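You operate a simulated robot arm through the tools that you are given. There is no shell and no other tool. Be economical: measure what you need, move in short steps, check, and stop when the job is done.

The job below is to be done with a simulated two-armed robot. You get a single attempt, and the scene is never put back.

JOB
Pick up the bottle from the top of the back belt with one hand, pass it to the other hand and put it on the near belt top. Set down upright: bottle.

It is judged by the outcome, as a careful person would: the job done as asked, and still so three seconds after it is handed in. It fails if anything else is knocked over, pushed out of place, dropped, spilled or broken.

ROBOT AND FRAMES
Two 6-joint arms with two-finger grippers on one trunk, on a base that drives. Base frame: it is fixed to the floor where the robot stands at the start and does not move with it; the origin is under the middle of the robot, x ahead of it, y to its left, z up. Lengths are in mm, angles in degrees, forces in N, time in s.
The left shoulder is at the start at [30, 178, 1163], the right one opposite. With the tool pointing down near the work surface each hand reaches from about 420 to 840 mm from the robot's upright axis, wherever it stands, measured 20 degrees to its own side. Places, roughly: near belt top [2900, -2800, 900]. Payload 2.54 kg a hand.
Tool frame (each hand has its own): the origin (TCP) lies between the finger pads and is the grasp point; the fingertips stand 30 mm ahead of it; z points along the fingers, y is the line along which they close. The gripper opens to 116 mm. The gripper's body begins 95 mm behind the TCP.
Orientation is that of the tool frame in the base frame, as a unit quaternion [w, x, y, z]. With the fingers straight down and closing along the base's y, the tool's x points along the base's -x, its y along +y and its z along -z.

CONTROLS
- The arms move only by the tool jog_arm. It takes "left_targets", "right_targets" or both (then of equal length, played together; a hand with none holds still); each is a list of rows, each an object of numbers (a shift or turn left out is 0, a gripper value left out holds the last): "ax", "ay", "az": the turn, a rotation vector about the tool's x, y, z in units of 90 degrees (1.0 is 90 degrees); "x", "y", "z": the shift along the tool's x, y, z in units of 250 mm (1.0 is 250 mm); "grip": the closure, from 0 (fully open) to 1 (shut). In form: [{"ax": .., "ay": .., "az": .., "x": .., "y": .., "z": .., "grip": ..}, ...]. A call has 1 to 10 rows; each row is the pose to reach, as a shift and turn from the pose commanded when the call began, along the tool's axes at that moment. A call with a number of a shift or a turn outside -1 to 1 is refused whole. Each row takes 0.2 s and may step no farther than 50 mm and 8.6 degrees from the row before; otherwise, or with a gripper value out of range, the whole call is refused. Where a pose cannot be reached the arm comes as near as it can. A force on the tool above 40 N (or 10 N above the force at the start of the call, whichever is more), or a blocked arm, ends the call early, and 0.2 s more pass. The fingers move at their own pace (about 153 mm/s each) and stop on an object; they squeeze with about 38 N. The grip force told is the motor's: it shows also when the fingers shut on nothing. Time passes only in rows, and 0.2 s behind the last, so rows that repeat a pose let the fingers close. It gives the time, the measured TCP pose, the force on the tool (base axes), the opening and the grip force at its end, in the units of the frame above (readings bear some noise), with the torque about the TCP (base axes, N m) and any sound that the robot's microphone picked up.
- Cameras (640 x 400 px; columns grow to the right, rows downward): "scene" is now at [46, 8.8, 1877.7]; the picture's right is [0.09, -1.00, 0.00], its down [-0.80, -0.08, -0.59] and it looks along [0.59, 0.06, -0.81] (base axes); focal length 278 px, centre (320, 200). "left" rides on the left gripper at [69, 15, -122] in its tool frame; the picture's right is [-0.21, 0.98, 0.00], its down [-0.83, -0.18, -0.53] and it looks along [-0.52, -0.11, 0.85] (tool axes); focal length 251 px, centre (320, 200). "right" rides on the right gripper at [69, -15, -122] in its tool frame; the picture's right is [0.21, 0.98, 0.00], its down [-0.83, 0.18, -0.53] and it looks along [-0.52, 0.11, 0.85] (tool axes); focal length 251 px, centre (320, 200). There is no depth. A picture from a camera that has moved, and an enlarged one, comes with that camera's place and axes in the base frame and with its lens.
- get_image(camera): a new picture of that camera. It takes no simulated time.
- lift_body(by): slides the trunk up (or, below 0, down) by that many mm; the arms and the scene camera ride with it, the base frame stays. It gives what a move gives, with no picture.
- drive_base(legs): drives the robot by 1 to 6 legs, each [ahead, left, turn to the left] in mm, mm and degrees, along the robot's own axes; the way and the turn of a leg run together, so that a leg with both is an arc; at most 1500 mm and 180 degrees a leg. The arms and the cameras ride along, it lands a little off, and it stops where it bumps. It gives what a move gives.
- head_to(pan, tilt): turns the head with the scene camera to pan (to the left, within 143 degrees either way) and tilt (down, from -29 to 69), counted from straight ahead of the robot. It gives what a move gives.
- inspect(camera, box): a new picture of the part [left, top, right, bottom] of that camera's present view, enlarged. It takes no simulated time.
- sign_off(): hands the job in; it is judged then, once.

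Go step by step. Nothing tells you exact positions but the pictures and the camera data: compare them with the known pose of the tool, close in by small moves and look again before you grip or let go. The budget is 120 turns and 100 pictures, counting those below and the enlarged ones. Unless the task says otherwise, let go and move clear before handing in, and close with one line.

The tools are called after "Call:" as a command line: name --argument value ..., lists and objects as JSON in quotes. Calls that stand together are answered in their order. jog_arm: Moves the arms, as the interface text tells. Its arguments: {"type":"object","properties":{"left_targets":{"type":"array"},"right_targets":{"type":"array"}},"required":[]} The other tools are called the same way: lift_body (by) slides the trunk up or down; drive_base (legs) drives the base; head_to (pan, tilt) turns the head that bears the scene camera; get_image (camera) takes a picture; inspect (camera, box) takes an enlarged picture of a part of a camera's view; sign_off () hands the job in.

At the start:

```text
time_s: 0.0
left_tool_pos: [477.8, 231.6, 1282.5]
left_tool_rot: [0.0, 0.0, 1.0, -0.001]
left_contact_force: [0.2, 0.9, 0.1]
left_moment: [0.02, -0.03, 0.0]
left_grip_width: 116.3
left_grip_force: 0.1
right_tool_pos: [493.8, -218.9, 1284.9]
right_tool_rot: [0.0, 0.0, 1.0, 0.0]
right_contact_force: [0.7, -0.4, 0.6]
right_moment: [0.0, 0.01, 0.0]
right_grip_width: 116.3
right_grip_force: 0.1
trunk travel left (down, up): [-375.0, 165.0]
robot x, y, heading: [-0.2, 0.4, -0.1]
head pan, tilt: [5.4, 53.8]
```

scene: 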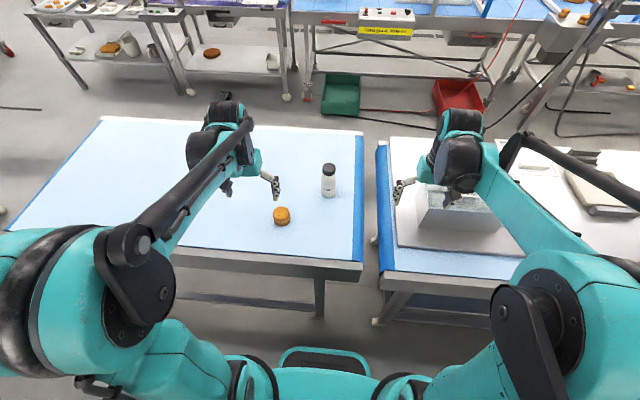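
right: 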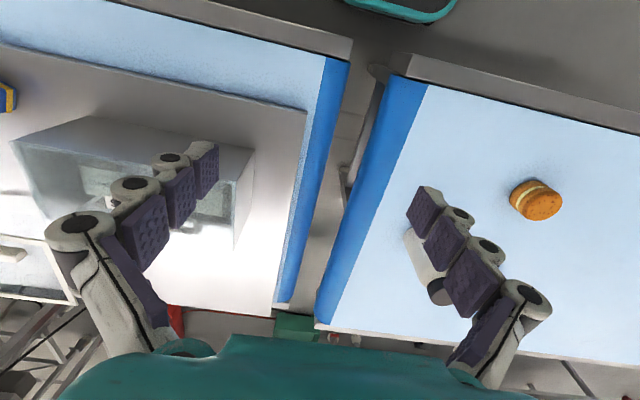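
left: 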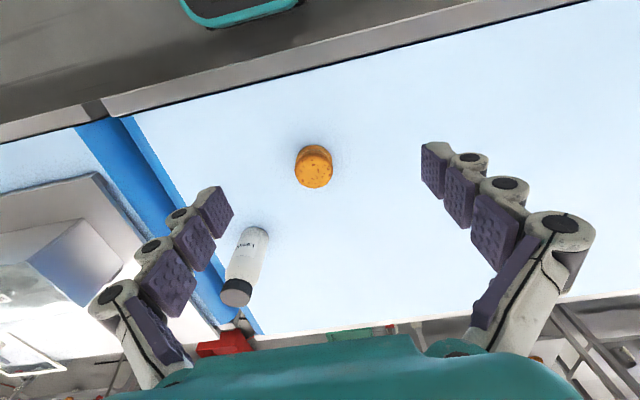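

The bottle stands on the belt ahead, at roughly x 710, y 45 by triangulation. I'll look closer at it, and also toward the near belt.

Call:
inspect --camera "left" --box '[180, 180, 340, 320]'

Call:
inspect --camera "scene" --box '[240, 140, 400, 240]'

Call:
head_to --pan -44 --tilt 20

Call:
get_image --camera "scene"

```text
2.86 times, centred on (260, 250) of left
camera zoom: at [410.0, 245.5, 1405.7], right [0.21, 0.98, 0.0], down [0.83, -0.18, 0.53], along [0.52, -0.11, -0.85], focal length 718 px, centre (491, 57)
```

zoom: 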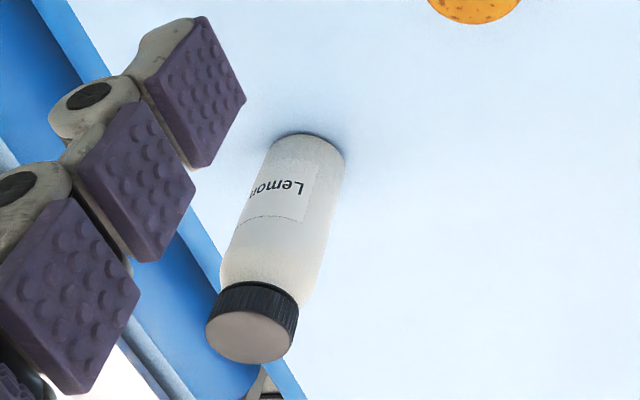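

```text
4.00 times, centred on (320, 190) of scene
camera zoom: at [46.0, 8.8, 1877.7], right [0.09, -1.0, 0.0], down [-0.8, -0.08, -0.59], along [0.59, 0.06, -0.81], focal length 1112 px, centre (320, 240)
```

zoom: 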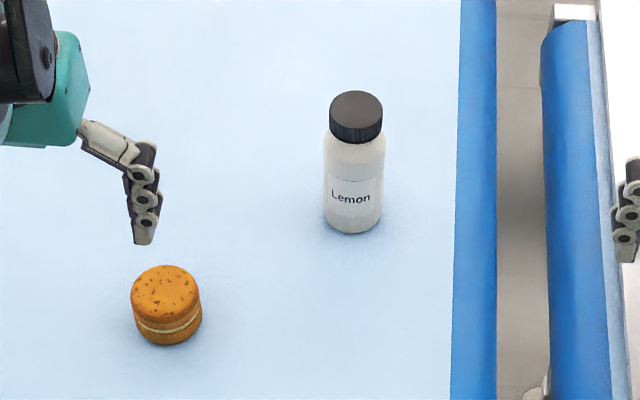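

```text
time_s: 1.2
left_tool_pos: [478.7, 231.3, 1284.3]
left_tool_rot: [0.0, 0.0, 1.0, 0.0]
left_contact_force: [0.0, 0.5, 0.3]
left_moment: [-0.02, -0.02, 0.02]
left_grip_width: 115.9
left_grip_force: 0.0
right_tool_pos: [493.2, -219.1, 1286.5]
right_tool_rot: [0.0, 0.001, 1.0, 0.0]
right_contact_force: [-0.1, 0.5, 0.4]
right_moment: [-0.01, -0.01, 0.02]
right_grip_width: 115.9
right_grip_force: 0.0
trunk travel left (down, up): [-375.0, 165.0]
robot x, y, heading: [-0.4, 0.9, -0.1]
head pan, tilt: [-44.0, 20.0]
```

```text
94 pictures are left
camera scene: at [40.2, -62.7, 1928.3], right [-0.69, -0.72, 0.0], down [-0.25, 0.24, -0.94], along [0.68, -0.65, -0.34], focal length 278 px, centre (320, 200)
```

scene: 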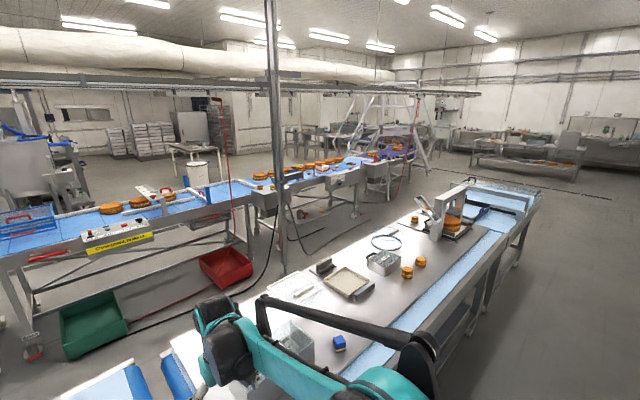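

The near belt appears along the line with the macarons. I'll zoom in to see where [2900,-2800,900] falls.

Call:
inspect --camera "scene" --box '[230, 120, 430, 245]'

Call:
inspect --camera "scene" --box '[0, 100, 260, 262]'

```text
3.20 times, centred on (330, 182) of scene
camera zoom: at [40.2, -62.7, 1928.3], right [-0.69, -0.72, 0.0], down [-0.25, 0.24, -0.94], along [0.68, -0.65, -0.34], focal length 890 px, centre (288, 256)
```

zoom: 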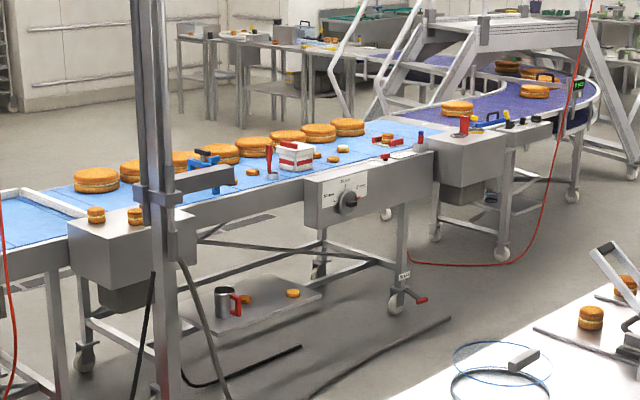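

```text
2.46 times, centred on (130, 181) of scene
camera zoom: at [40.2, -62.7, 1928.3], right [-0.69, -0.72, 0.0], down [-0.25, 0.24, -0.94], along [0.68, -0.65, -0.34], focal length 684 px, centre (788, 247)
```

zoom: 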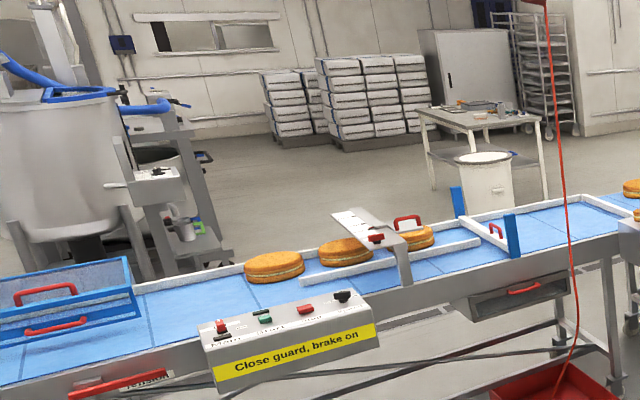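

The bottle base is at about [705, 43, 1007], with its top near 1163 and a body about 58 mm across. The left hand will grip the body low at a slant so the right hand can take the cap from above; I turn the left hand now.

Call:
head_to --pan 5 --tilt 52

Call:
jog_arm --left_targets '[{"az": 0.093}, {"az": 0.186}, {"az": 0.278}]'

Call:
jog_arm --left_targets '[{"ay": -0.093}, {"ay": -0.186}, {"ay": -0.278}, {"ay": -0.371}, {"ay": -0.464}, {"ay": -0.556}]'

Call:
get_image --camera "scene"

```text
time_s: 2.3
left_tool_pos: [478.5, 230.9, 1282.9]
left_tool_rot: [0.001, 0.0, 1.0, 0.0]
left_contact_force: [-0.3, -0.4, -0.2]
left_moment: [0.02, -0.01, -0.02]
left_grip_width: 116.1
left_grip_force: 0.0
right_tool_pos: [493.5, -219.2, 1285.5]
right_tool_rot: [0.0, 0.0, 1.0, 0.0]
right_contact_force: [-0.4, 0.7, -1.0]
right_moment: [-0.03, 0.02, -0.01]
right_grip_width: 116.0
right_grip_force: 0.1
trunk travel left (down, up): [-375.0, 165.0]
robot x, y, heading: [2.6, 1.2, -0.1]
head pan, tilt: [5.0, 52.0]
```

```text
time_s: 3.1
left_tool_pos: [478.8, 231.0, 1283.0]
left_tool_rot: [0.0, 0.217, 0.976, 0.0]
left_contact_force: [0.2, -0.3, 0.4]
left_moment: [-0.02, 0.01, -0.03]
left_grip_width: 116.3
left_grip_force: 0.1
right_tool_pos: [492.3, -218.4, 1285.0]
right_tool_rot: [0.0, 0.0, 1.0, 0.0]
right_contact_force: [0.0, 0.3, 0.4]
right_moment: [0.0, 0.0, -0.03]
right_grip_width: 116.1
right_grip_force: 0.1
trunk travel left (down, up): [-375.0, 165.0]
robot x, y, heading: [2.1, -0.9, 0.1]
head pan, tilt: [5.0, 52.0]
```

```text
time_s: 4.5
left_tool_pos: [478.6, 231.6, 1283.9]
left_tool_rot: [0.414, 0.197, 0.884, -0.092]
left_contact_force: [0.3, -1.2, -0.2]
left_moment: [-0.05, 0.02, 0.0]
left_grip_width: 116.2
left_grip_force: 0.0
right_tool_pos: [493.7, -217.1, 1285.9]
right_tool_rot: [0.0, -0.001, 1.0, 0.0]
right_contact_force: [0.0, -0.6, -0.1]
right_moment: [0.01, 0.05, -0.01]
right_grip_width: 115.9
right_grip_force: 0.1
trunk travel left (down, up): [-375.0, 165.0]
robot x, y, heading: [-2.2, 0.6, -0.0]
head pan, tilt: [5.0, 52.0]
```

```text
91 pictures are left
camera scene: at [47.7, 9.1, 1880.1], right [0.09, -1.0, 0.0], down [-0.79, -0.07, -0.62], along [0.61, 0.05, -0.79], focal length 278 px, centre (320, 200)
```

scene: 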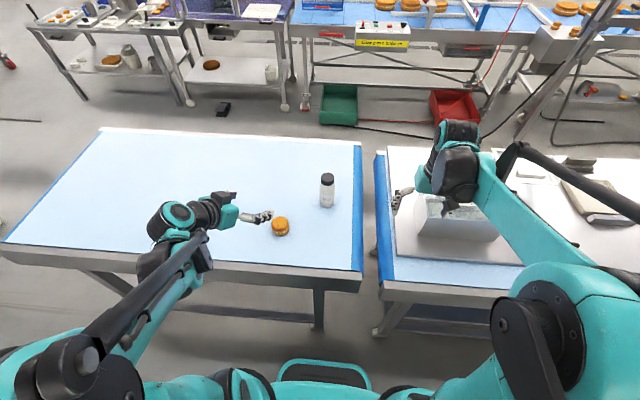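

The wrist reaches the slanted pose. Now I move to a pre-grasp point about 130 mm short of the bottle.

Call:
jog_arm --left_targets '[{"x": -0.012, "y": -0.05, "z": 0.152}, {"x": -0.023, "y": -0.1, "z": 0.304}, {"x": -0.035, "y": -0.15, "z": 0.456}, {"x": -0.047, "y": -0.2, "z": 0.607}, {"x": -0.058, "y": -0.25, "z": 0.759}, {"x": -0.07, "y": -0.3, "z": 0.911}]'

Call:
get_image --camera "left"

Call:
inspect --camera "scene" --box '[220, 150, 380, 250]'

```text
time_s: 5.9
left_tool_pos: [617.9, 82.1, 1148.3]
left_tool_rot: [0.413, 0.197, 0.885, -0.092]
left_contact_force: [0.9, -0.5, -0.6]
left_moment: [0.01, 0.03, 0.0]
left_grip_width: 115.8
left_grip_force: 0.1
right_tool_pos: [495.3, -218.9, 1284.5]
right_tool_rot: [-0.001, -0.001, 1.0, 0.0]
right_contact_force: [1.5, -0.4, 0.3]
right_moment: [0.0, 0.04, -0.04]
right_grip_width: 115.9
right_grip_force: 0.0
trunk travel left (down, up): [-375.0, 165.0]
robot x, y, heading: [3.4, 2.9, 0.1]
head pan, tilt: [5.0, 52.0]
```

```text
90 pictures are left
camera left: at [499.4, 153.8, 1174.6], right [0.54, 0.83, 0.16], down [0.03, -0.22, 0.98], along [0.84, -0.52, -0.14], focal length 251 px, centre (320, 200)
```

left: 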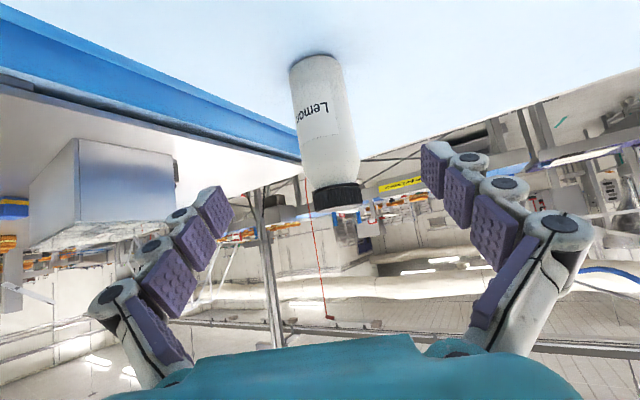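

```text
4.00 times, centred on (300, 200) of scene
camera zoom: at [50.6, 7.3, 1880.0], right [0.09, -1.0, 0.0], down [-0.79, -0.07, -0.61], along [0.61, 0.05, -0.79], focal length 1112 px, centre (400, 200)
```

zoom: 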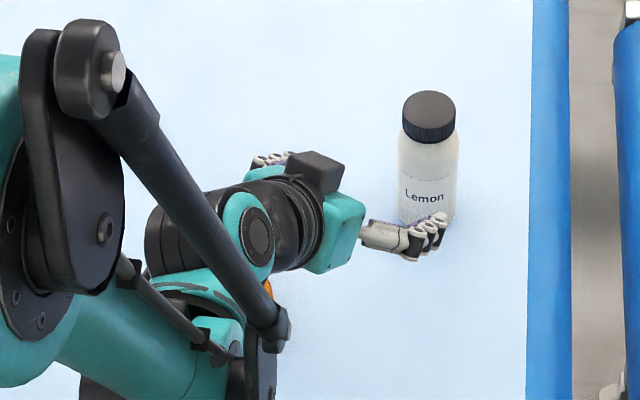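

The bottle is centred between the fingers. I advance along the tool axis until they straddle it, then look before closing.

Call:
jog_arm --left_targets '[{"x": 0.002, "y": 0.004, "z": 0.124}, {"x": 0.004, "y": 0.008, "z": 0.247}, {"x": 0.006, "y": 0.012, "z": 0.37}, {"x": 0.008, "y": 0.015, "z": 0.494}]'

Call:
get_image --camera "left"

Call:
inspect --camera "scene" --box '[260, 150, 380, 225]'

```text
time_s: 6.9
left_tool_pos: [705.2, 47.6, 1067.5]
left_tool_rot: [0.412, 0.197, 0.885, -0.091]
left_contact_force: [0.2, -0.2, -0.6]
left_moment: [0.02, 0.01, -0.01]
left_grip_width: 115.9
left_grip_force: 0.1
right_tool_pos: [495.1, -218.6, 1285.5]
right_tool_rot: [0.0, 0.001, 1.0, 0.0]
right_contact_force: [0.7, -0.5, 0.3]
right_moment: [0.01, 0.02, 0.0]
right_grip_width: 116.0
right_grip_force: 0.1
trunk travel left (down, up): [-375.0, 165.0]
robot x, y, heading: [1.1, 0.4, 0.0]
head pan, tilt: [5.0, 52.0]
```

```text
88 pictures are left
camera left: at [586.1, 119.4, 1094.0], right [0.54, 0.83, 0.16], down [0.03, -0.22, 0.98], along [0.84, -0.52, -0.14], focal length 251 px, centre (320, 200)
```

left: 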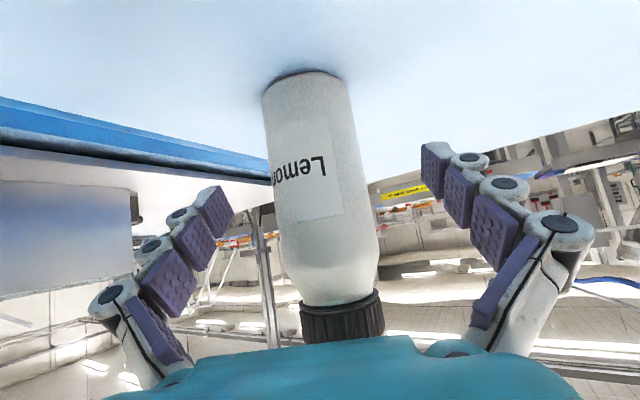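

```text
5.33 times, centred on (320, 188) of scene
camera zoom: at [50.6, 7.8, 1880.0], right [0.09, -1.0, 0.0], down [-0.79, -0.07, -0.61], along [0.61, 0.05, -0.79], focal length 1482 px, centre (320, 267)
```

zoom: 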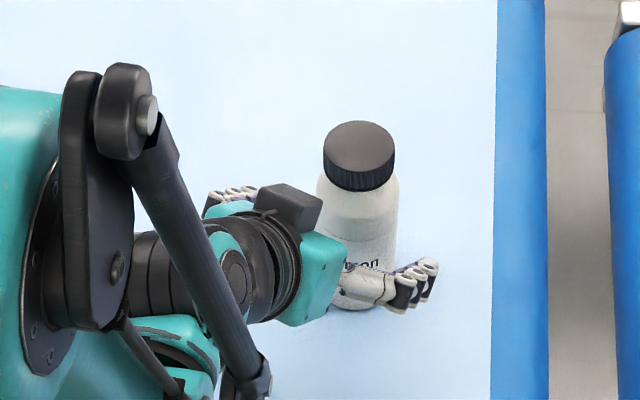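

The fingers straddle the bottle body and it is centred. Closing now.

Call:
jog_arm --left_targets '[{"grip": 0.3}, {"grip": 0.5}, {"grip": 0.7}, {"grip": 0.7}, {"grip": 0.8}]'

Call:
get_image --camera "left"

```text
time_s: 8.1
left_tool_pos: [702.3, 49.5, 1068.9]
left_tool_rot: [0.413, 0.196, 0.885, -0.091]
left_contact_force: [0.3, 0.5, -0.5]
left_moment: [0.02, 0.04, 0.0]
left_grip_width: 56.7
left_grip_force: 37.9
right_tool_pos: [492.1, -217.3, 1286.0]
right_tool_rot: [0.0, 0.001, 1.0, 0.0]
right_contact_force: [-0.7, -0.3, 0.4]
right_moment: [-0.01, 0.01, 0.03]
right_grip_width: 115.9
right_grip_force: 0.1
trunk travel left (down, up): [-375.0, 165.0]
robot x, y, heading: [-0.6, -2.4, 0.3]
head pan, tilt: [5.0, 52.0]
```

```text
86 pictures are left
camera left: at [584.5, 120.1, 1094.8], right [0.54, 0.83, 0.16], down [0.03, -0.22, 0.98], along [0.84, -0.52, -0.14], focal length 251 px, centre (320, 200)
```

left: 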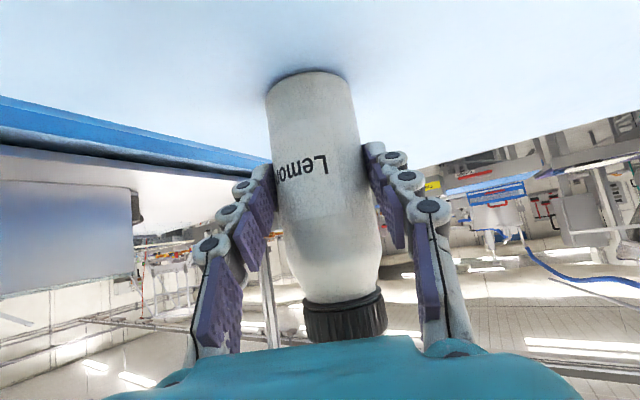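

The bottle is held at 56.7 mm. Lifting it straight up.

Call:
jog_arm --left_targets '[{"x": -0.06, "z": -0.05, "grip": 0.85}, {"x": -0.17, "z": -0.143}, {"x": -0.28, "z": -0.235}, {"x": -0.39, "z": -0.327}, {"x": -0.49, "z": -0.411}]'

Call:
get_image --camera "scene"

Call:
get_image --camera "left"

Call:
get_image --camera "right"

```text
time_s: 9.3
left_tool_pos: [700.9, 48.9, 1229.2]
left_tool_rot: [0.414, 0.196, 0.884, -0.091]
left_contact_force: [-0.3, -0.4, -2.9]
left_moment: [0.07, 0.04, 0.0]
left_grip_width: 56.7
left_grip_force: 38.1
right_tool_pos: [492.7, -218.2, 1284.4]
right_tool_rot: [0.001, -0.001, 1.0, 0.0]
right_contact_force: [-0.5, 0.4, -0.5]
right_moment: [-0.01, -0.01, -0.03]
right_grip_width: 115.9
right_grip_force: 0.0
trunk travel left (down, up): [-375.0, 165.0]
robot x, y, heading: [1.9, -1.3, 0.0]
head pan, tilt: [5.0, 52.0]
```

```text
85 pictures are left
camera scene: at [47.1, 8.3, 1880.1], right [0.09, -1.0, 0.0], down [-0.78, -0.07, -0.62], along [0.61, 0.05, -0.79], focal length 278 px, centre (320, 200)
```

scene: 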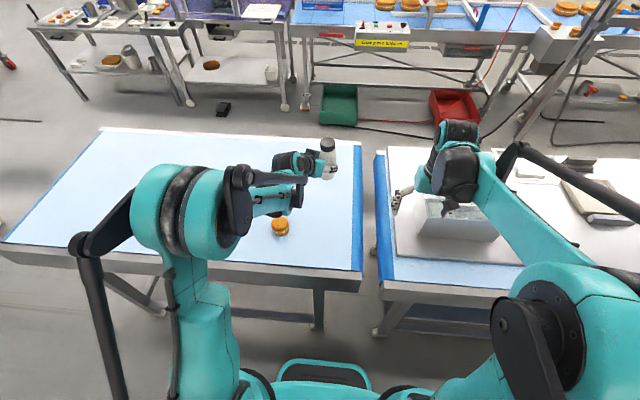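

```text
84 pictures are left
camera left: at [583.0, 120.8, 1255.1], right [0.54, 0.83, 0.16], down [0.03, -0.22, 0.98], along [0.84, -0.52, -0.14], focal length 251 px, centre (320, 200)
```

left: 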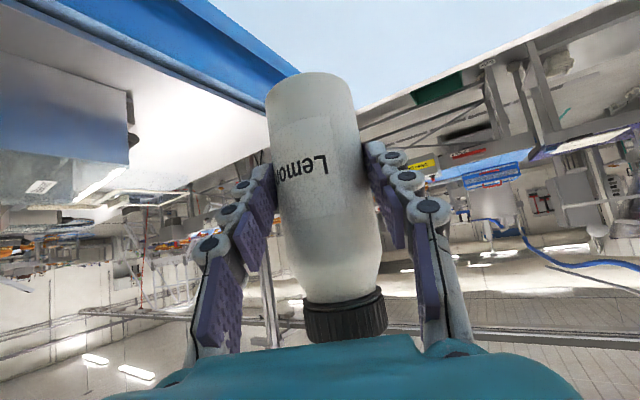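

```text
83 pictures are left
camera right: at [424.3, -234.1, 1407.6], right [-0.21, 0.98, 0.0], down [0.83, 0.18, 0.53], along [0.52, 0.11, -0.85], focal length 251 px, centre (320, 200)
```

right: 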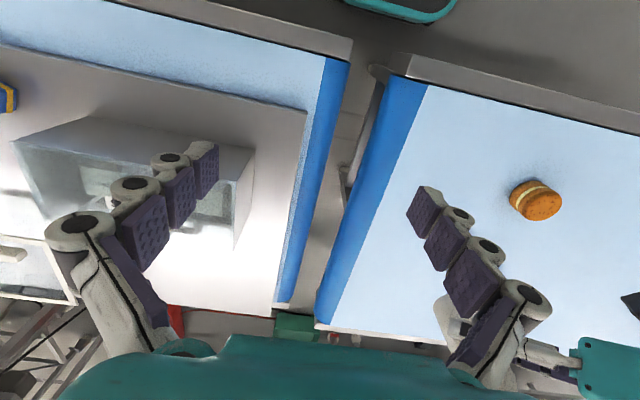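

The bottle is upright and held. I'll bring it inwards to about [560, -10, 1190], where the right hand can reach it comfortably.

Call:
jog_arm --left_targets '[{"x": 0.08, "y": -0.094, "z": -0.045}, {"x": 0.158, "y": -0.186, "z": -0.088}, {"x": 0.236, "y": -0.278, "z": -0.132}, {"x": 0.314, "y": -0.37, "z": -0.176}, {"x": 0.384, "y": -0.452, "z": -0.215}]'

Call:
get_image --camera "scene"

Call:
get_image --camera "right"

```text
time_s: 10.5
left_tool_pos: [559.6, -10.9, 1189.7]
left_tool_rot: [0.413, 0.196, 0.885, -0.091]
left_contact_force: [-0.8, -0.1, -3.4]
left_moment: [0.04, 0.04, 0.0]
left_grip_width: 56.6
left_grip_force: 37.8
right_tool_pos: [493.5, -219.0, 1286.0]
right_tool_rot: [0.0, 0.0, 1.0, 0.0]
right_contact_force: [-1.6, -0.1, -0.1]
right_moment: [-0.01, -0.04, 0.02]
right_grip_width: 116.1
right_grip_force: 0.1
trunk travel left (down, up): [-375.0, 165.0]
robot x, y, heading: [2.7, 0.2, 0.0]
head pan, tilt: [5.0, 52.0]
```

```text
82 pictures are left
camera scene: at [47.8, 7.9, 1880.1], right [0.09, -1.0, 0.0], down [-0.79, -0.07, -0.62], along [0.61, 0.05, -0.79], focal length 278 px, centre (320, 200)
```

scene: 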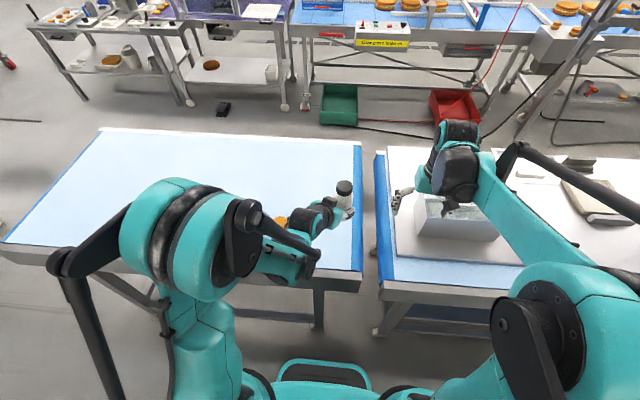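

```text
81 pictures are left
camera right: at [424.9, -234.4, 1407.4], right [-0.21, 0.98, 0.0], down [0.83, 0.18, 0.53], along [0.52, 0.11, -0.85], focal length 251 px, centre (320, 200)
```

right: 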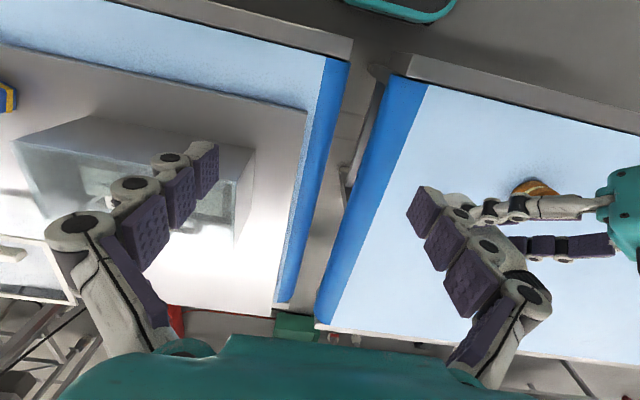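

The bottle is at [560, -11], with its cap top near 1280. I raise the right hand and bring it above the cap.

Call:
jog_arm --right_targets '[{"z": -0.18}, {"z": -0.36}, {"z": -0.54}, {"x": -0.05, "y": 0.16, "z": -0.54}, {"x": -0.1, "y": 0.32, "z": -0.54}, {"x": -0.15, "y": 0.48, "z": -0.54}, {"x": -0.2, "y": 0.64, "z": -0.54}]'

Call:
get_image --camera "right"

Call:
get_image --camera "scene"

```text
time_s: 12.1
left_tool_pos: [560.0, -7.6, 1189.6]
left_tool_rot: [0.413, 0.196, 0.885, -0.093]
left_contact_force: [-0.2, -1.0, -3.7]
left_moment: [0.0, 0.07, -0.01]
left_grip_width: 56.7
left_grip_force: 38.0
right_tool_pos: [543.5, -57.1, 1418.8]
right_tool_rot: [-0.001, 0.0, 1.0, -0.001]
right_contact_force: [0.4, -0.1, 0.2]
right_moment: [-0.03, 0.04, -0.04]
right_grip_width: 116.4
right_grip_force: 0.0
trunk travel left (down, up): [-375.0, 165.0]
robot x, y, heading: [1.1, -1.2, -0.1]
head pan, tilt: [5.0, 52.0]
```

```text
80 pictures are left
camera right: at [475.2, -72.3, 1541.5], right [-0.21, 0.98, 0.0], down [0.83, 0.18, 0.53], along [0.52, 0.11, -0.85], focal length 251 px, centre (320, 200)
```

right: 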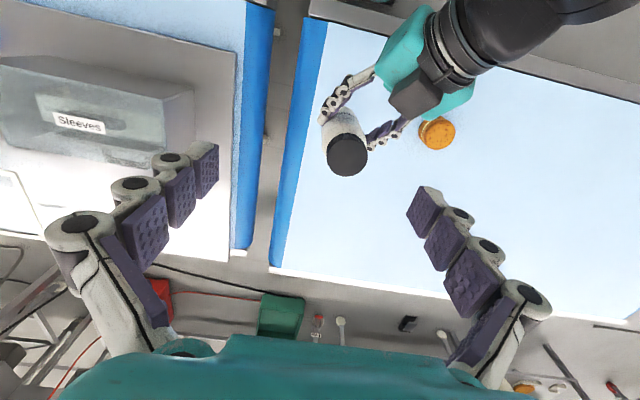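

```text
79 pictures are left
camera scene: at [49.9, 10.7, 1880.0], right [0.09, -1.0, 0.0], down [-0.79, -0.07, -0.61], along [0.61, 0.05, -0.79], focal length 278 px, centre (320, 200)
```

scene: 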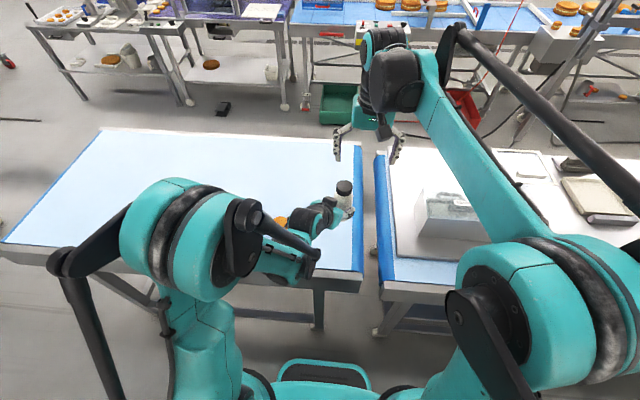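

The cap centre measures near [570, -17]. I move closer above it and check the alignment.

Call:
jog_arm --right_targets '[{"x": -0.06, "y": 0.09, "z": 0.0}, {"x": -0.106, "y": 0.16, "z": 0.1}, {"x": -0.106, "y": 0.16, "z": 0.22}, {"x": -0.106, "y": 0.16, "z": 0.315}]'

Call:
get_image --camera "right"

Call:
inspect --camera "scene" --box '[260, 110, 420, 235]'

Call:
get_image --camera "left"

```text
time_s: 13.1
left_tool_pos: [560.2, -10.0, 1189.0]
left_tool_rot: [0.413, 0.197, 0.884, -0.092]
left_contact_force: [-1.0, -0.1, -4.1]
left_moment: [0.01, 0.09, -0.01]
left_grip_width: 56.6
left_grip_force: 37.4
right_tool_pos: [571.0, -19.1, 1339.6]
right_tool_rot: [-0.001, -0.001, 1.0, 0.001]
right_contact_force: [-0.1, 0.5, -0.5]
right_moment: [0.0, 0.01, 0.0]
right_grip_width: 116.0
right_grip_force: 0.0
trunk travel left (down, up): [-375.0, 165.0]
robot x, y, heading: [1.3, 0.8, -0.0]
head pan, tilt: [5.0, 52.0]
```

```text
78 pictures are left
camera right: at [503.1, -34.2, 1461.9], right [-0.21, 0.98, 0.0], down [0.83, 0.18, 0.53], along [0.52, 0.11, -0.85], focal length 251 px, centre (320, 200)
```

right: 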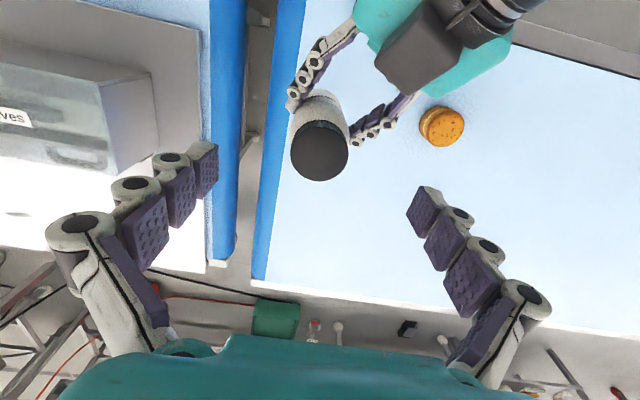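

```text
3.20 times, centred on (340, 172) of scene
camera zoom: at [49.6, 9.4, 1880.0], right [0.09, -1.0, 0.0], down [-0.79, -0.07, -0.61], along [0.61, 0.05, -0.79], focal length 890 px, centre (256, 288)
```

zoom: 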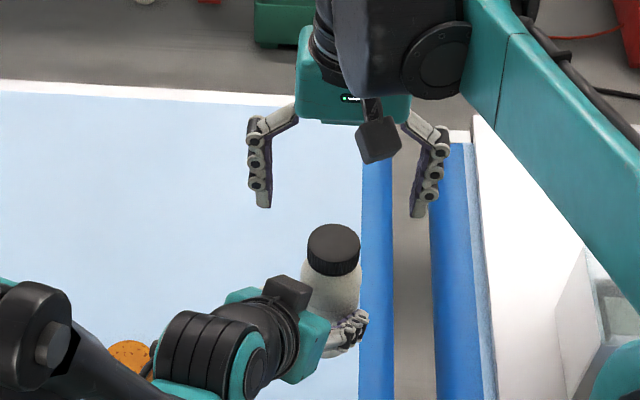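

```text
76 pictures are left
camera left: at [442.8, 62.0, 1215.7], right [0.54, 0.83, 0.16], down [0.03, -0.22, 0.98], along [0.84, -0.52, -0.14], focal length 251 px, centre (320, 200)
```

left: 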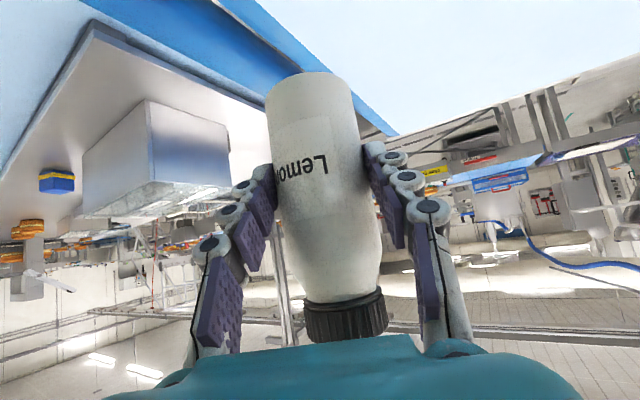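

The right hand is centred over the cap, whose top I put at z about 1270. I descend until the fingertips are beside the cap and check.

Call:
jog_arm --right_targets '[{"x": -0.015, "z": 0.1}, {"x": -0.015, "z": 0.19}, {"x": -0.015, "z": 0.25}]'

Call:
get_image --camera "right"

Call:
inspect --camera "scene" --box '[290, 140, 400, 225]'

Call:
get_image --camera "left"

```text
time_s: 13.9
left_tool_pos: [561.3, -10.5, 1190.8]
left_tool_rot: [0.413, 0.197, 0.885, -0.092]
left_contact_force: [0.2, -0.2, -3.4]
left_moment: [0.03, 0.04, -0.01]
left_grip_width: 56.3
left_grip_force: 38.0
right_tool_pos: [575.7, -18.0, 1278.7]
right_tool_rot: [0.0, -0.001, 1.0, 0.0]
right_contact_force: [0.8, -0.1, 0.1]
right_moment: [0.0, -0.04, 0.0]
right_grip_width: 115.7
right_grip_force: 0.1
trunk travel left (down, up): [-375.0, 165.0]
robot x, y, heading: [3.0, 0.6, -0.1]
head pan, tilt: [5.0, 52.0]
```

```text
75 pictures are left
camera right: at [506.7, -34.0, 1400.6], right [-0.21, 0.98, 0.0], down [0.83, 0.18, 0.53], along [0.52, 0.11, -0.85], focal length 251 px, centre (320, 200)
```

right: 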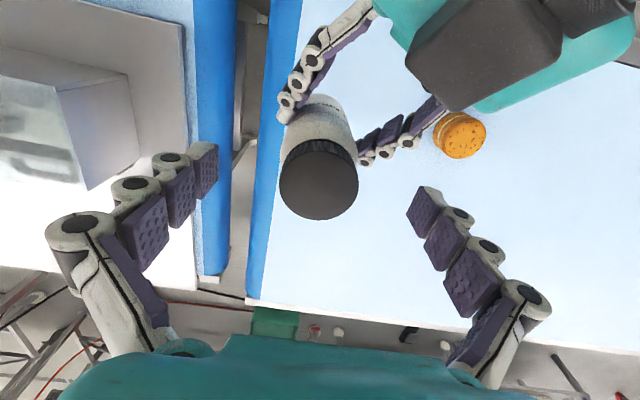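

```text
4.71 times, centred on (345, 182) of scene
camera zoom: at [48.5, 8.3, 1880.1], right [0.09, -1.0, 0.0], down [-0.79, -0.07, -0.62], along [0.61, 0.05, -0.79], focal length 1308 px, centre (202, 282)
```

zoom: 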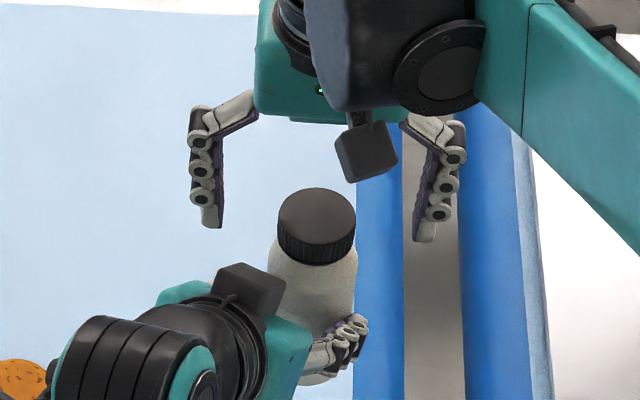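

```text
73 pictures are left
camera left: at [442.1, 61.3, 1216.0], right [0.54, 0.83, 0.16], down [0.03, -0.22, 0.98], along [0.84, -0.52, -0.14], focal length 251 px, centre (320, 200)
```

left: 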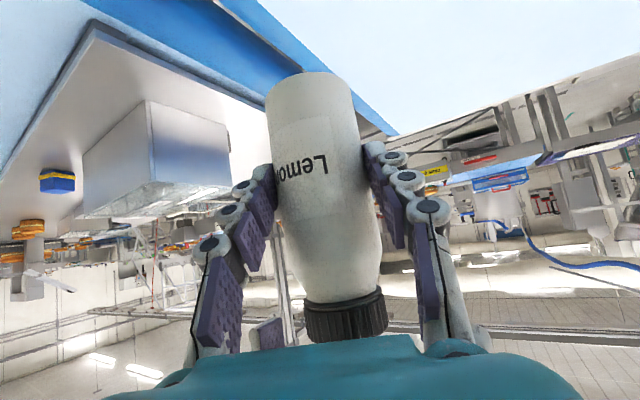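

The right TCP matches the cap-top centre to within a few mm. I make a small correction and close the right gripper on the cap.

Call:
jog_arm --right_targets '[{"x": 0.014, "y": 0.006, "z": 0.014}, {"x": 0.014, "y": 0.006, "z": 0.014, "grip": 0.3}, {"x": 0.014, "y": 0.006, "z": 0.014, "grip": 0.5}, {"x": 0.014, "y": 0.006, "z": 0.014, "grip": 0.8}, {"x": 0.014, "y": 0.006, "z": 0.014, "grip": 0.85}, {"x": 0.014, "y": 0.006, "z": 0.014, "grip": 0.85}]'

Call:
get_image --camera "right"

Call:
inspect --camera "scene" --box '[290, 140, 400, 225]'

Call:
get_image --camera "left"

```text
time_s: 15.3
left_tool_pos: [559.8, -9.0, 1190.8]
left_tool_rot: [0.413, 0.197, 0.885, -0.092]
left_contact_force: [0.1, 10.7, -9.2]
left_moment: [-0.31, 0.06, 0.13]
left_grip_width: 56.3
left_grip_force: 37.8
right_tool_pos: [570.9, -17.3, 1276.6]
right_tool_rot: [-0.001, 0.001, 1.0, -0.001]
right_contact_force: [-0.1, -10.8, 6.0]
right_moment: [-0.58, 0.06, -0.01]
right_grip_width: 45.9
right_grip_force: 37.9
trunk travel left (down, up): [-375.0, 165.0]
robot x, y, heading: [-0.9, 2.7, -0.1]
head pan, tilt: [5.0, 52.0]
```

```text
72 pictures are left
camera right: at [503.0, -32.9, 1398.0], right [-0.21, 0.98, 0.0], down [0.83, 0.18, 0.53], along [0.52, 0.11, -0.85], focal length 251 px, centre (320, 200)
```

right: 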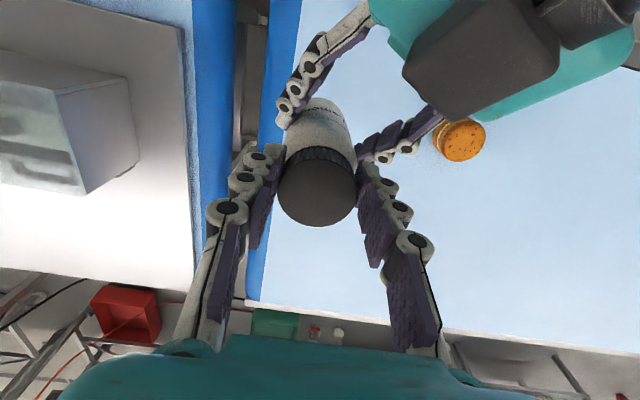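

```text
4.71 times, centred on (345, 182) of scene
camera zoom: at [48.2, 8.4, 1880.1], right [0.09, -1.0, 0.0], down [-0.79, -0.07, -0.62], along [0.61, 0.05, -0.79], focal length 1308 px, centre (202, 282)
```

zoom: 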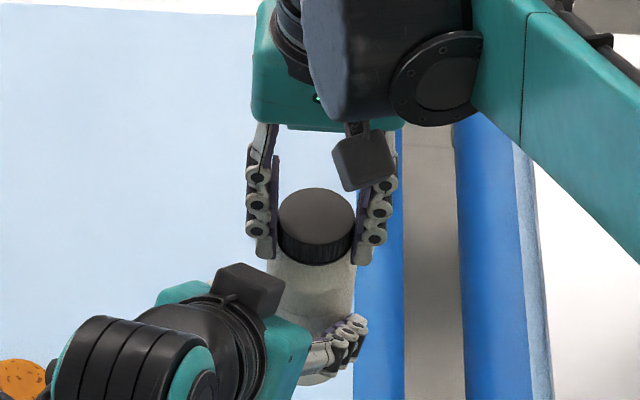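

```text
70 pictures are left
camera left: at [441.9, 61.7, 1216.0], right [0.54, 0.83, 0.16], down [0.03, -0.22, 0.98], along [0.84, -0.52, -0.14], focal length 251 px, centre (320, 200)
```

left: 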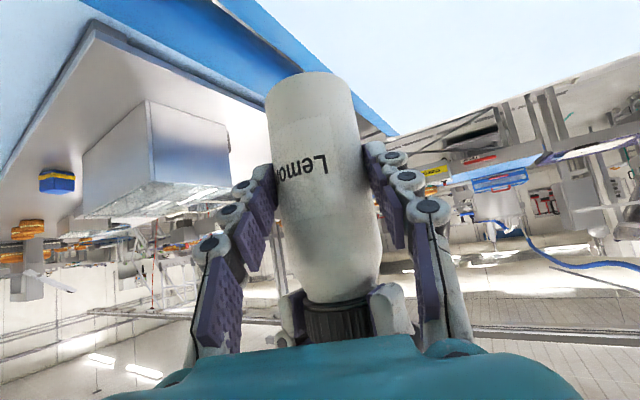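

The cap is firmly held by the right hand (45.9 mm). I relieve the small sideways stress, then open the left hand part way.

Call:
jog_arm --right_targets '[{"y": -0.006}, {"y": -0.006}]'

Call:
jog_arm --left_targets '[{"grip": 0.4}, {"grip": 0.2}, {"grip": 0.05}, {"grip": 0.05}]'

Call:
get_image --camera "left"

```text
time_s: 15.9
left_tool_pos: [560.6, -9.6, 1190.7]
left_tool_rot: [0.413, 0.196, 0.885, -0.091]
left_contact_force: [1.1, 8.9, -6.3]
left_moment: [-0.13, 0.17, 0.17]
left_grip_width: 56.4
left_grip_force: 37.9
right_tool_pos: [571.3, -18.2, 1276.4]
right_tool_rot: [0.0, 0.0, 1.0, 0.0]
right_contact_force: [-1.4, -8.3, 2.5]
right_moment: [-0.53, -0.04, -0.07]
right_grip_width: 46.0
right_grip_force: 38.3
trunk travel left (down, up): [-375.0, 165.0]
robot x, y, heading: [1.3, -1.5, 0.1]
head pan, tilt: [5.0, 52.0]
```

```text
time_s: 16.9
left_tool_pos: [559.8, -10.3, 1189.6]
left_tool_rot: [0.413, 0.196, 0.885, -0.091]
left_contact_force: [0.5, 0.4, 0.3]
left_moment: [-0.03, 0.02, 0.01]
left_grip_width: 110.1
left_grip_force: 0.0
right_tool_pos: [570.9, -18.0, 1275.5]
right_tool_rot: [0.001, 0.0, 1.0, 0.0]
right_contact_force: [0.4, 0.6, 0.7]
right_moment: [0.02, 0.03, 0.01]
right_grip_width: 45.9
right_grip_force: 38.4
trunk travel left (down, up): [-375.0, 165.0]
robot x, y, heading: [1.1, 0.9, -0.2]
head pan, tilt: [5.0, 52.0]
```

```text
69 pictures are left
camera left: at [442.1, 61.3, 1216.1], right [0.54, 0.83, 0.16], down [0.03, -0.22, 0.98], along [0.84, -0.52, -0.14], focal length 251 px, centre (320, 200)
```

left: 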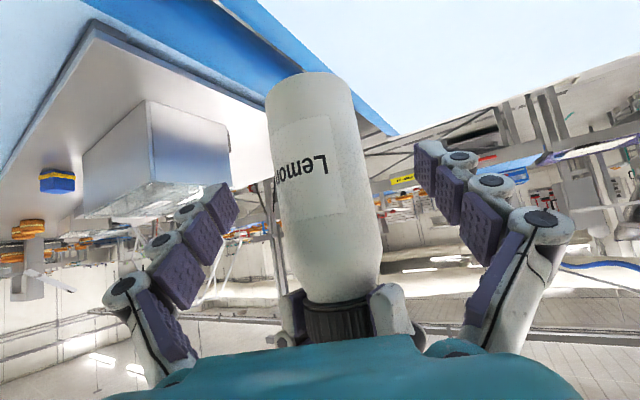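

The left hand is open and the right hand alone holds the bottle. Withdrawing the left hand backwards and then to its side.

Call:
jog_arm --left_targets '[{"x": 0.08, "z": -0.1}, {"x": 0.18, "z": -0.215}, {"x": 0.28, "z": -0.334}, {"x": 0.28, "y": 0.18, "z": -0.334}, {"x": 0.28, "y": 0.36, "z": -0.334}, {"x": 0.28, "y": 0.54, "z": -0.334}, {"x": 0.28, "y": 0.72, "z": -0.334}]'

Call:
get_image --camera "scene"

Call:
get_image --camera "right"

```text
time_s: 18.5
left_tool_pos: [539.9, 200.5, 1190.2]
left_tool_rot: [0.412, 0.197, 0.885, -0.092]
left_contact_force: [-0.1, 1.5, 0.6]
left_moment: [-0.06, 0.0, -0.02]
left_grip_width: 110.2
left_grip_force: 0.1
right_tool_pos: [572.5, -17.4, 1275.7]
right_tool_rot: [-0.001, 0.0, 1.0, -0.001]
right_contact_force: [0.7, 0.2, -0.6]
right_moment: [-0.05, 0.05, 0.01]
right_grip_width: 46.1
right_grip_force: 38.4
trunk travel left (down, up): [-375.0, 165.0]
robot x, y, heading: [3.1, -0.7, -0.3]
head pan, tilt: [5.0, 52.0]
```

```text
68 pictures are left
camera scene: at [49.9, 10.5, 1880.0], right [0.09, -1.0, 0.0], down [-0.79, -0.07, -0.61], along [0.61, 0.05, -0.79], focal length 278 px, centre (320, 200)
```

scene: 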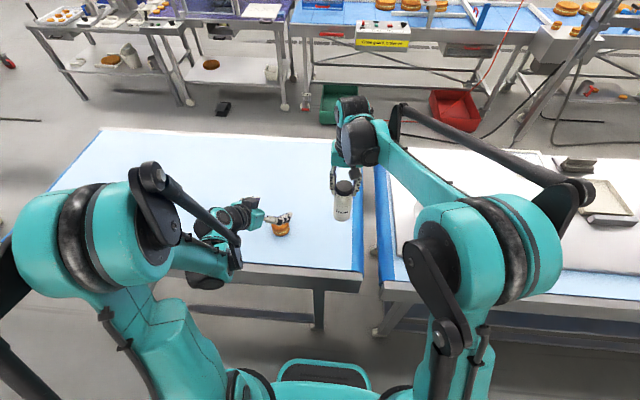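

```text
67 pictures are left
camera right: at [504.3, -32.1, 1397.7], right [-0.21, 0.98, 0.0], down [0.83, 0.18, 0.53], along [0.52, 0.11, -0.85], focal length 251 px, centre (320, 200)
```

right: 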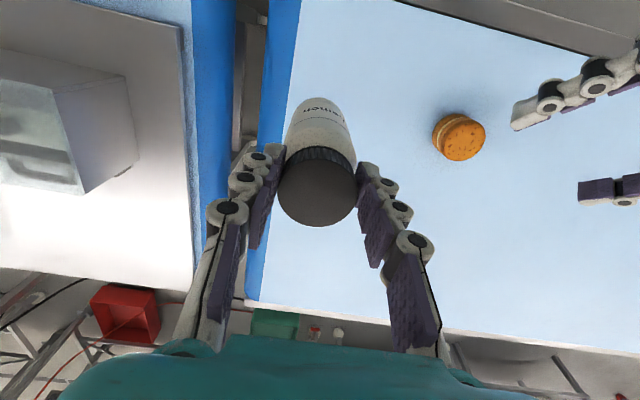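

The handover is done, with the bottle hanging upright in the right hand. I tuck both arms for the drive.

Call:
jog_arm --right_targets '[{"z": -0.15}, {"z": -0.32}, {"z": -0.48}, {"x": 0.06, "y": -0.14, "z": -0.48}, {"x": 0.12, "y": -0.29, "z": -0.48}, {"x": 0.18, "y": -0.44, "z": -0.48}, {"x": 0.24, "y": -0.59, "z": -0.48}, {"x": 0.32, "y": -0.74, "z": -0.48}]' --left_targets '[{"x": -0.1, "z": -0.1}, {"x": -0.2, "z": -0.2, "ay": 0.09}, {"x": -0.2, "z": -0.3, "ay": 0.18}, {"x": -0.17, "z": -0.35, "ay": 0.27}, {"x": -0.136, "z": -0.398, "ay": 0.36}, {"x": -0.136, "z": -0.398, "ay": 0.45}, {"x": -0.136, "z": -0.398, "ay": 0.53}, {"x": -0.136, "z": -0.398, "ay": 0.556}]'

Call:
get_image --camera "right"

Call:
head_to --pan -95 --tilt 22

Call:
get_image --camera "scene"

Call:
head_to --pan 40 --tilt 22

Call:
get_image --camera "scene"

Call:
head_to --pan -15 --tilt 22

Call:
get_image --camera "scene"

```text
time_s: 20.3
left_tool_pos: [487.7, 220.3, 1280.4]
left_tool_rot: [0.0, 0.216, 0.976, 0.002]
left_contact_force: [0.1, -0.4, 0.0]
left_moment: [0.04, 0.0, 0.02]
left_grip_width: 110.2
left_grip_force: 0.1
right_tool_pos: [489.1, -204.1, 1398.4]
right_tool_rot: [0.0, -0.001, 1.0, 0.001]
right_contact_force: [-0.1, -0.6, -3.6]
right_moment: [0.06, 0.04, -0.01]
right_grip_width: 46.1
right_grip_force: 37.8
trunk travel left (down, up): [-375.0, 165.0]
robot x, y, heading: [4.0, 0.1, 0.1]
head pan, tilt: [5.0, 52.0]
```

```text
66 pictures are left
camera right: at [420.7, -220.3, 1520.4], right [-0.22, 0.98, 0.0], down [0.83, 0.18, 0.53], along [0.52, 0.12, -0.84], focal length 251 px, centre (320, 200)
```

right: 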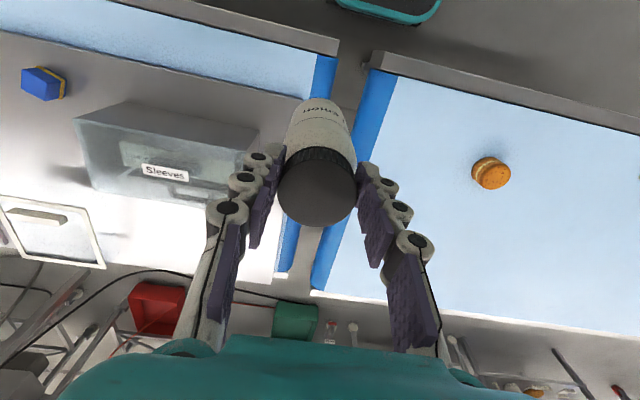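

```text
time_s: 22.1
left_tool_pos: [488.9, 220.9, 1280.0]
left_tool_rot: [0.001, 0.216, 0.976, 0.0]
left_contact_force: [-0.4, 0.2, 0.4]
left_moment: [-0.01, -0.01, 0.0]
left_grip_width: 110.4
left_grip_force: 0.1
right_tool_pos: [490.6, -202.7, 1397.9]
right_tool_rot: [-0.001, 0.0, 1.0, 0.0]
right_contact_force: [-0.6, 0.2, -3.5]
right_moment: [-0.03, 0.01, -0.02]
right_grip_width: 46.1
right_grip_force: 38.2
trunk travel left (down, up): [-375.0, 165.0]
robot x, y, heading: [1.7, -0.9, 0.2]
head pan, tilt: [-95.0, 22.0]
```

```text
65 pictures are left
camera scene: at [-34.5, -90.6, 1925.1], right [-1.0, 0.09, 0.0], down [0.03, 0.37, -0.93], along [-0.08, -0.92, -0.37], focal length 278 px, centre (320, 200)
```

scene: 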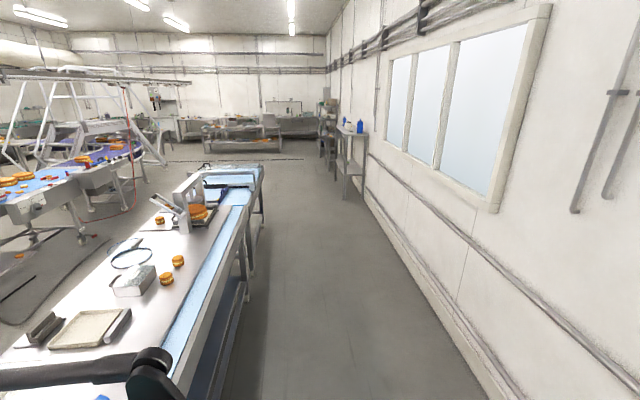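

```text
time_s: 24.3
left_tool_pos: [488.7, 221.5, 1279.6]
left_tool_rot: [0.0, 0.217, 0.976, -0.001]
left_contact_force: [-0.9, 1.4, -0.1]
left_moment: [0.03, 0.04, 0.03]
left_grip_width: 110.1
left_grip_force: 0.0
right_tool_pos: [491.1, -204.1, 1399.1]
right_tool_rot: [0.0, 0.0, 1.0, -0.001]
right_contact_force: [0.4, 0.3, -2.8]
right_moment: [-0.02, 0.01, 0.01]
right_grip_width: 46.0
right_grip_force: 37.8
trunk travel left (down, up): [-375.0, 165.0]
robot x, y, heading: [-0.2, 1.9, 0.0]
head pan, tilt: [40.0, 22.0]
```

```text
64 pictures are left
camera scene: at [44.6, 61.4, 1925.1], right [0.64, -0.77, 0.0], down [-0.29, -0.24, -0.93], along [0.71, 0.6, -0.37], focal length 278 px, centre (320, 200)
```

scene: 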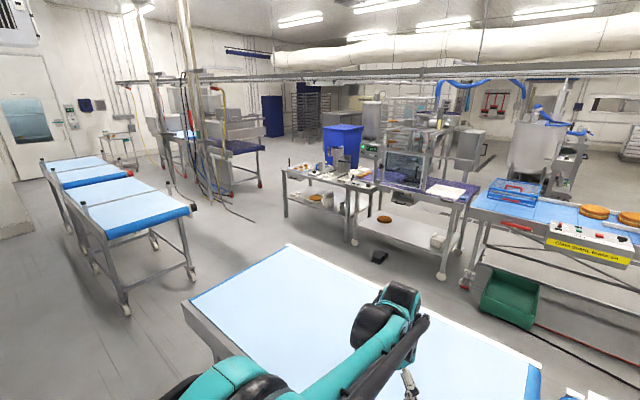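

```text
time_s: 25.5
left_tool_pos: [489.4, 222.3, 1279.5]
left_tool_rot: [0.0, 0.217, 0.976, 0.0]
left_contact_force: [0.5, 0.2, 1.0]
left_moment: [0.01, 0.02, 0.0]
left_grip_width: 110.1
left_grip_force: 0.0
right_tool_pos: [491.3, -202.5, 1397.8]
right_tool_rot: [0.0, 0.0, 1.0, 0.0]
right_contact_force: [-0.1, 0.6, -3.7]
right_moment: [0.01, 0.05, 0.02]
right_grip_width: 45.9
right_grip_force: 37.7
trunk travel left (down, up): [-375.0, 165.0]
robot x, y, heading: [0.2, 2.0, 0.1]
head pan, tilt: [-15.0, 22.0]
```

```text
63 pictures are left
camera scene: at [63.1, -22.2, 1925.1], right [-0.26, -0.97, 0.0], down [-0.36, 0.1, -0.93], along [0.9, -0.24, -0.37], focal length 278 px, centre (320, 200)
```

scene: 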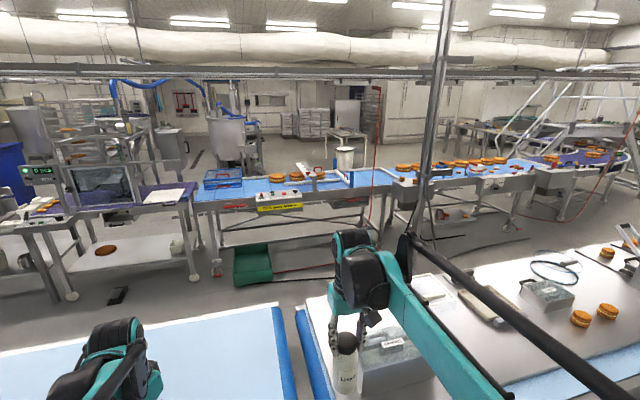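

Bottle is secure. The near belt lies across an aisle beyond the long table, and the corridor on the robot's right is clear. I'll back off, turn right and drive round the table's far end.

Call:
drive_base --legs '[[-320, 0, 0], [0, 0, -90]]'

Call:
head_to --pan 0 --tilt 35

Call:
get_image --camera "scene"

```text
time_s: 31.5
left_tool_pos: [-104.0, -490.2, 1280.3]
left_tool_rot: [-0.001, 0.846, 0.533, 0.0]
left_contact_force: [-0.4, 0.1, 0.3]
left_moment: [-0.01, 0.0, 0.04]
left_grip_width: 110.6
left_grip_force: 0.0
right_tool_pos: [-527.4, -489.9, 1398.7]
right_tool_rot: [0.0, 0.711, 0.703, 0.0]
right_contact_force: [0.9, -0.2, -3.7]
right_moment: [0.03, -0.01, -0.02]
right_grip_width: 46.2
right_grip_force: 38.6
trunk travel left (down, up): [-375.0, 165.0]
robot x, y, heading: [-321.9, 0.5, -90.6]
head pan, tilt: [-15.0, 22.0]
```

```text
time_s: 32.2
left_tool_pos: [-104.7, -490.8, 1279.7]
left_tool_rot: [0.0, 0.846, 0.533, 0.0]
left_contact_force: [0.6, 0.1, -0.5]
left_moment: [0.02, 0.0, 0.0]
left_grip_width: 110.2
left_grip_force: 0.0
right_tool_pos: [-528.0, -488.4, 1398.4]
right_tool_rot: [0.0, 0.711, 0.704, 0.0]
right_contact_force: [1.0, 0.1, -3.5]
right_moment: [0.01, -0.01, 0.0]
right_grip_width: 45.9
right_grip_force: 37.8
trunk travel left (down, up): [-375.0, 165.0]
robot x, y, heading: [-317.5, 2.3, -90.8]
head pan, tilt: [0.0, 35.0]
```

```text
62 pictures are left
camera scene: at [-317.6, -56.7, 1904.5], right [-1.0, 0.01, 0.0], down [0.01, 0.57, -0.82], along [-0.01, -0.82, -0.57], focal length 278 px, centre (320, 200)
```

scene: 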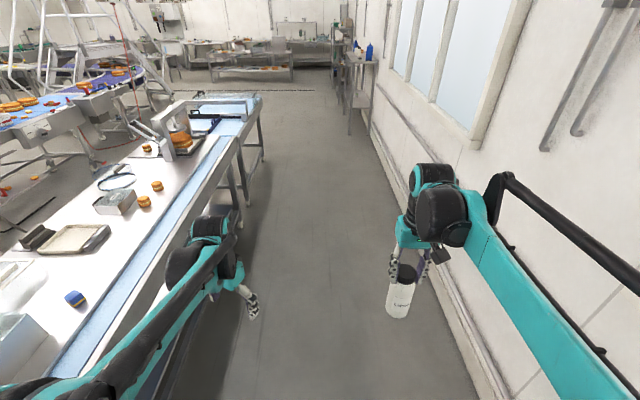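

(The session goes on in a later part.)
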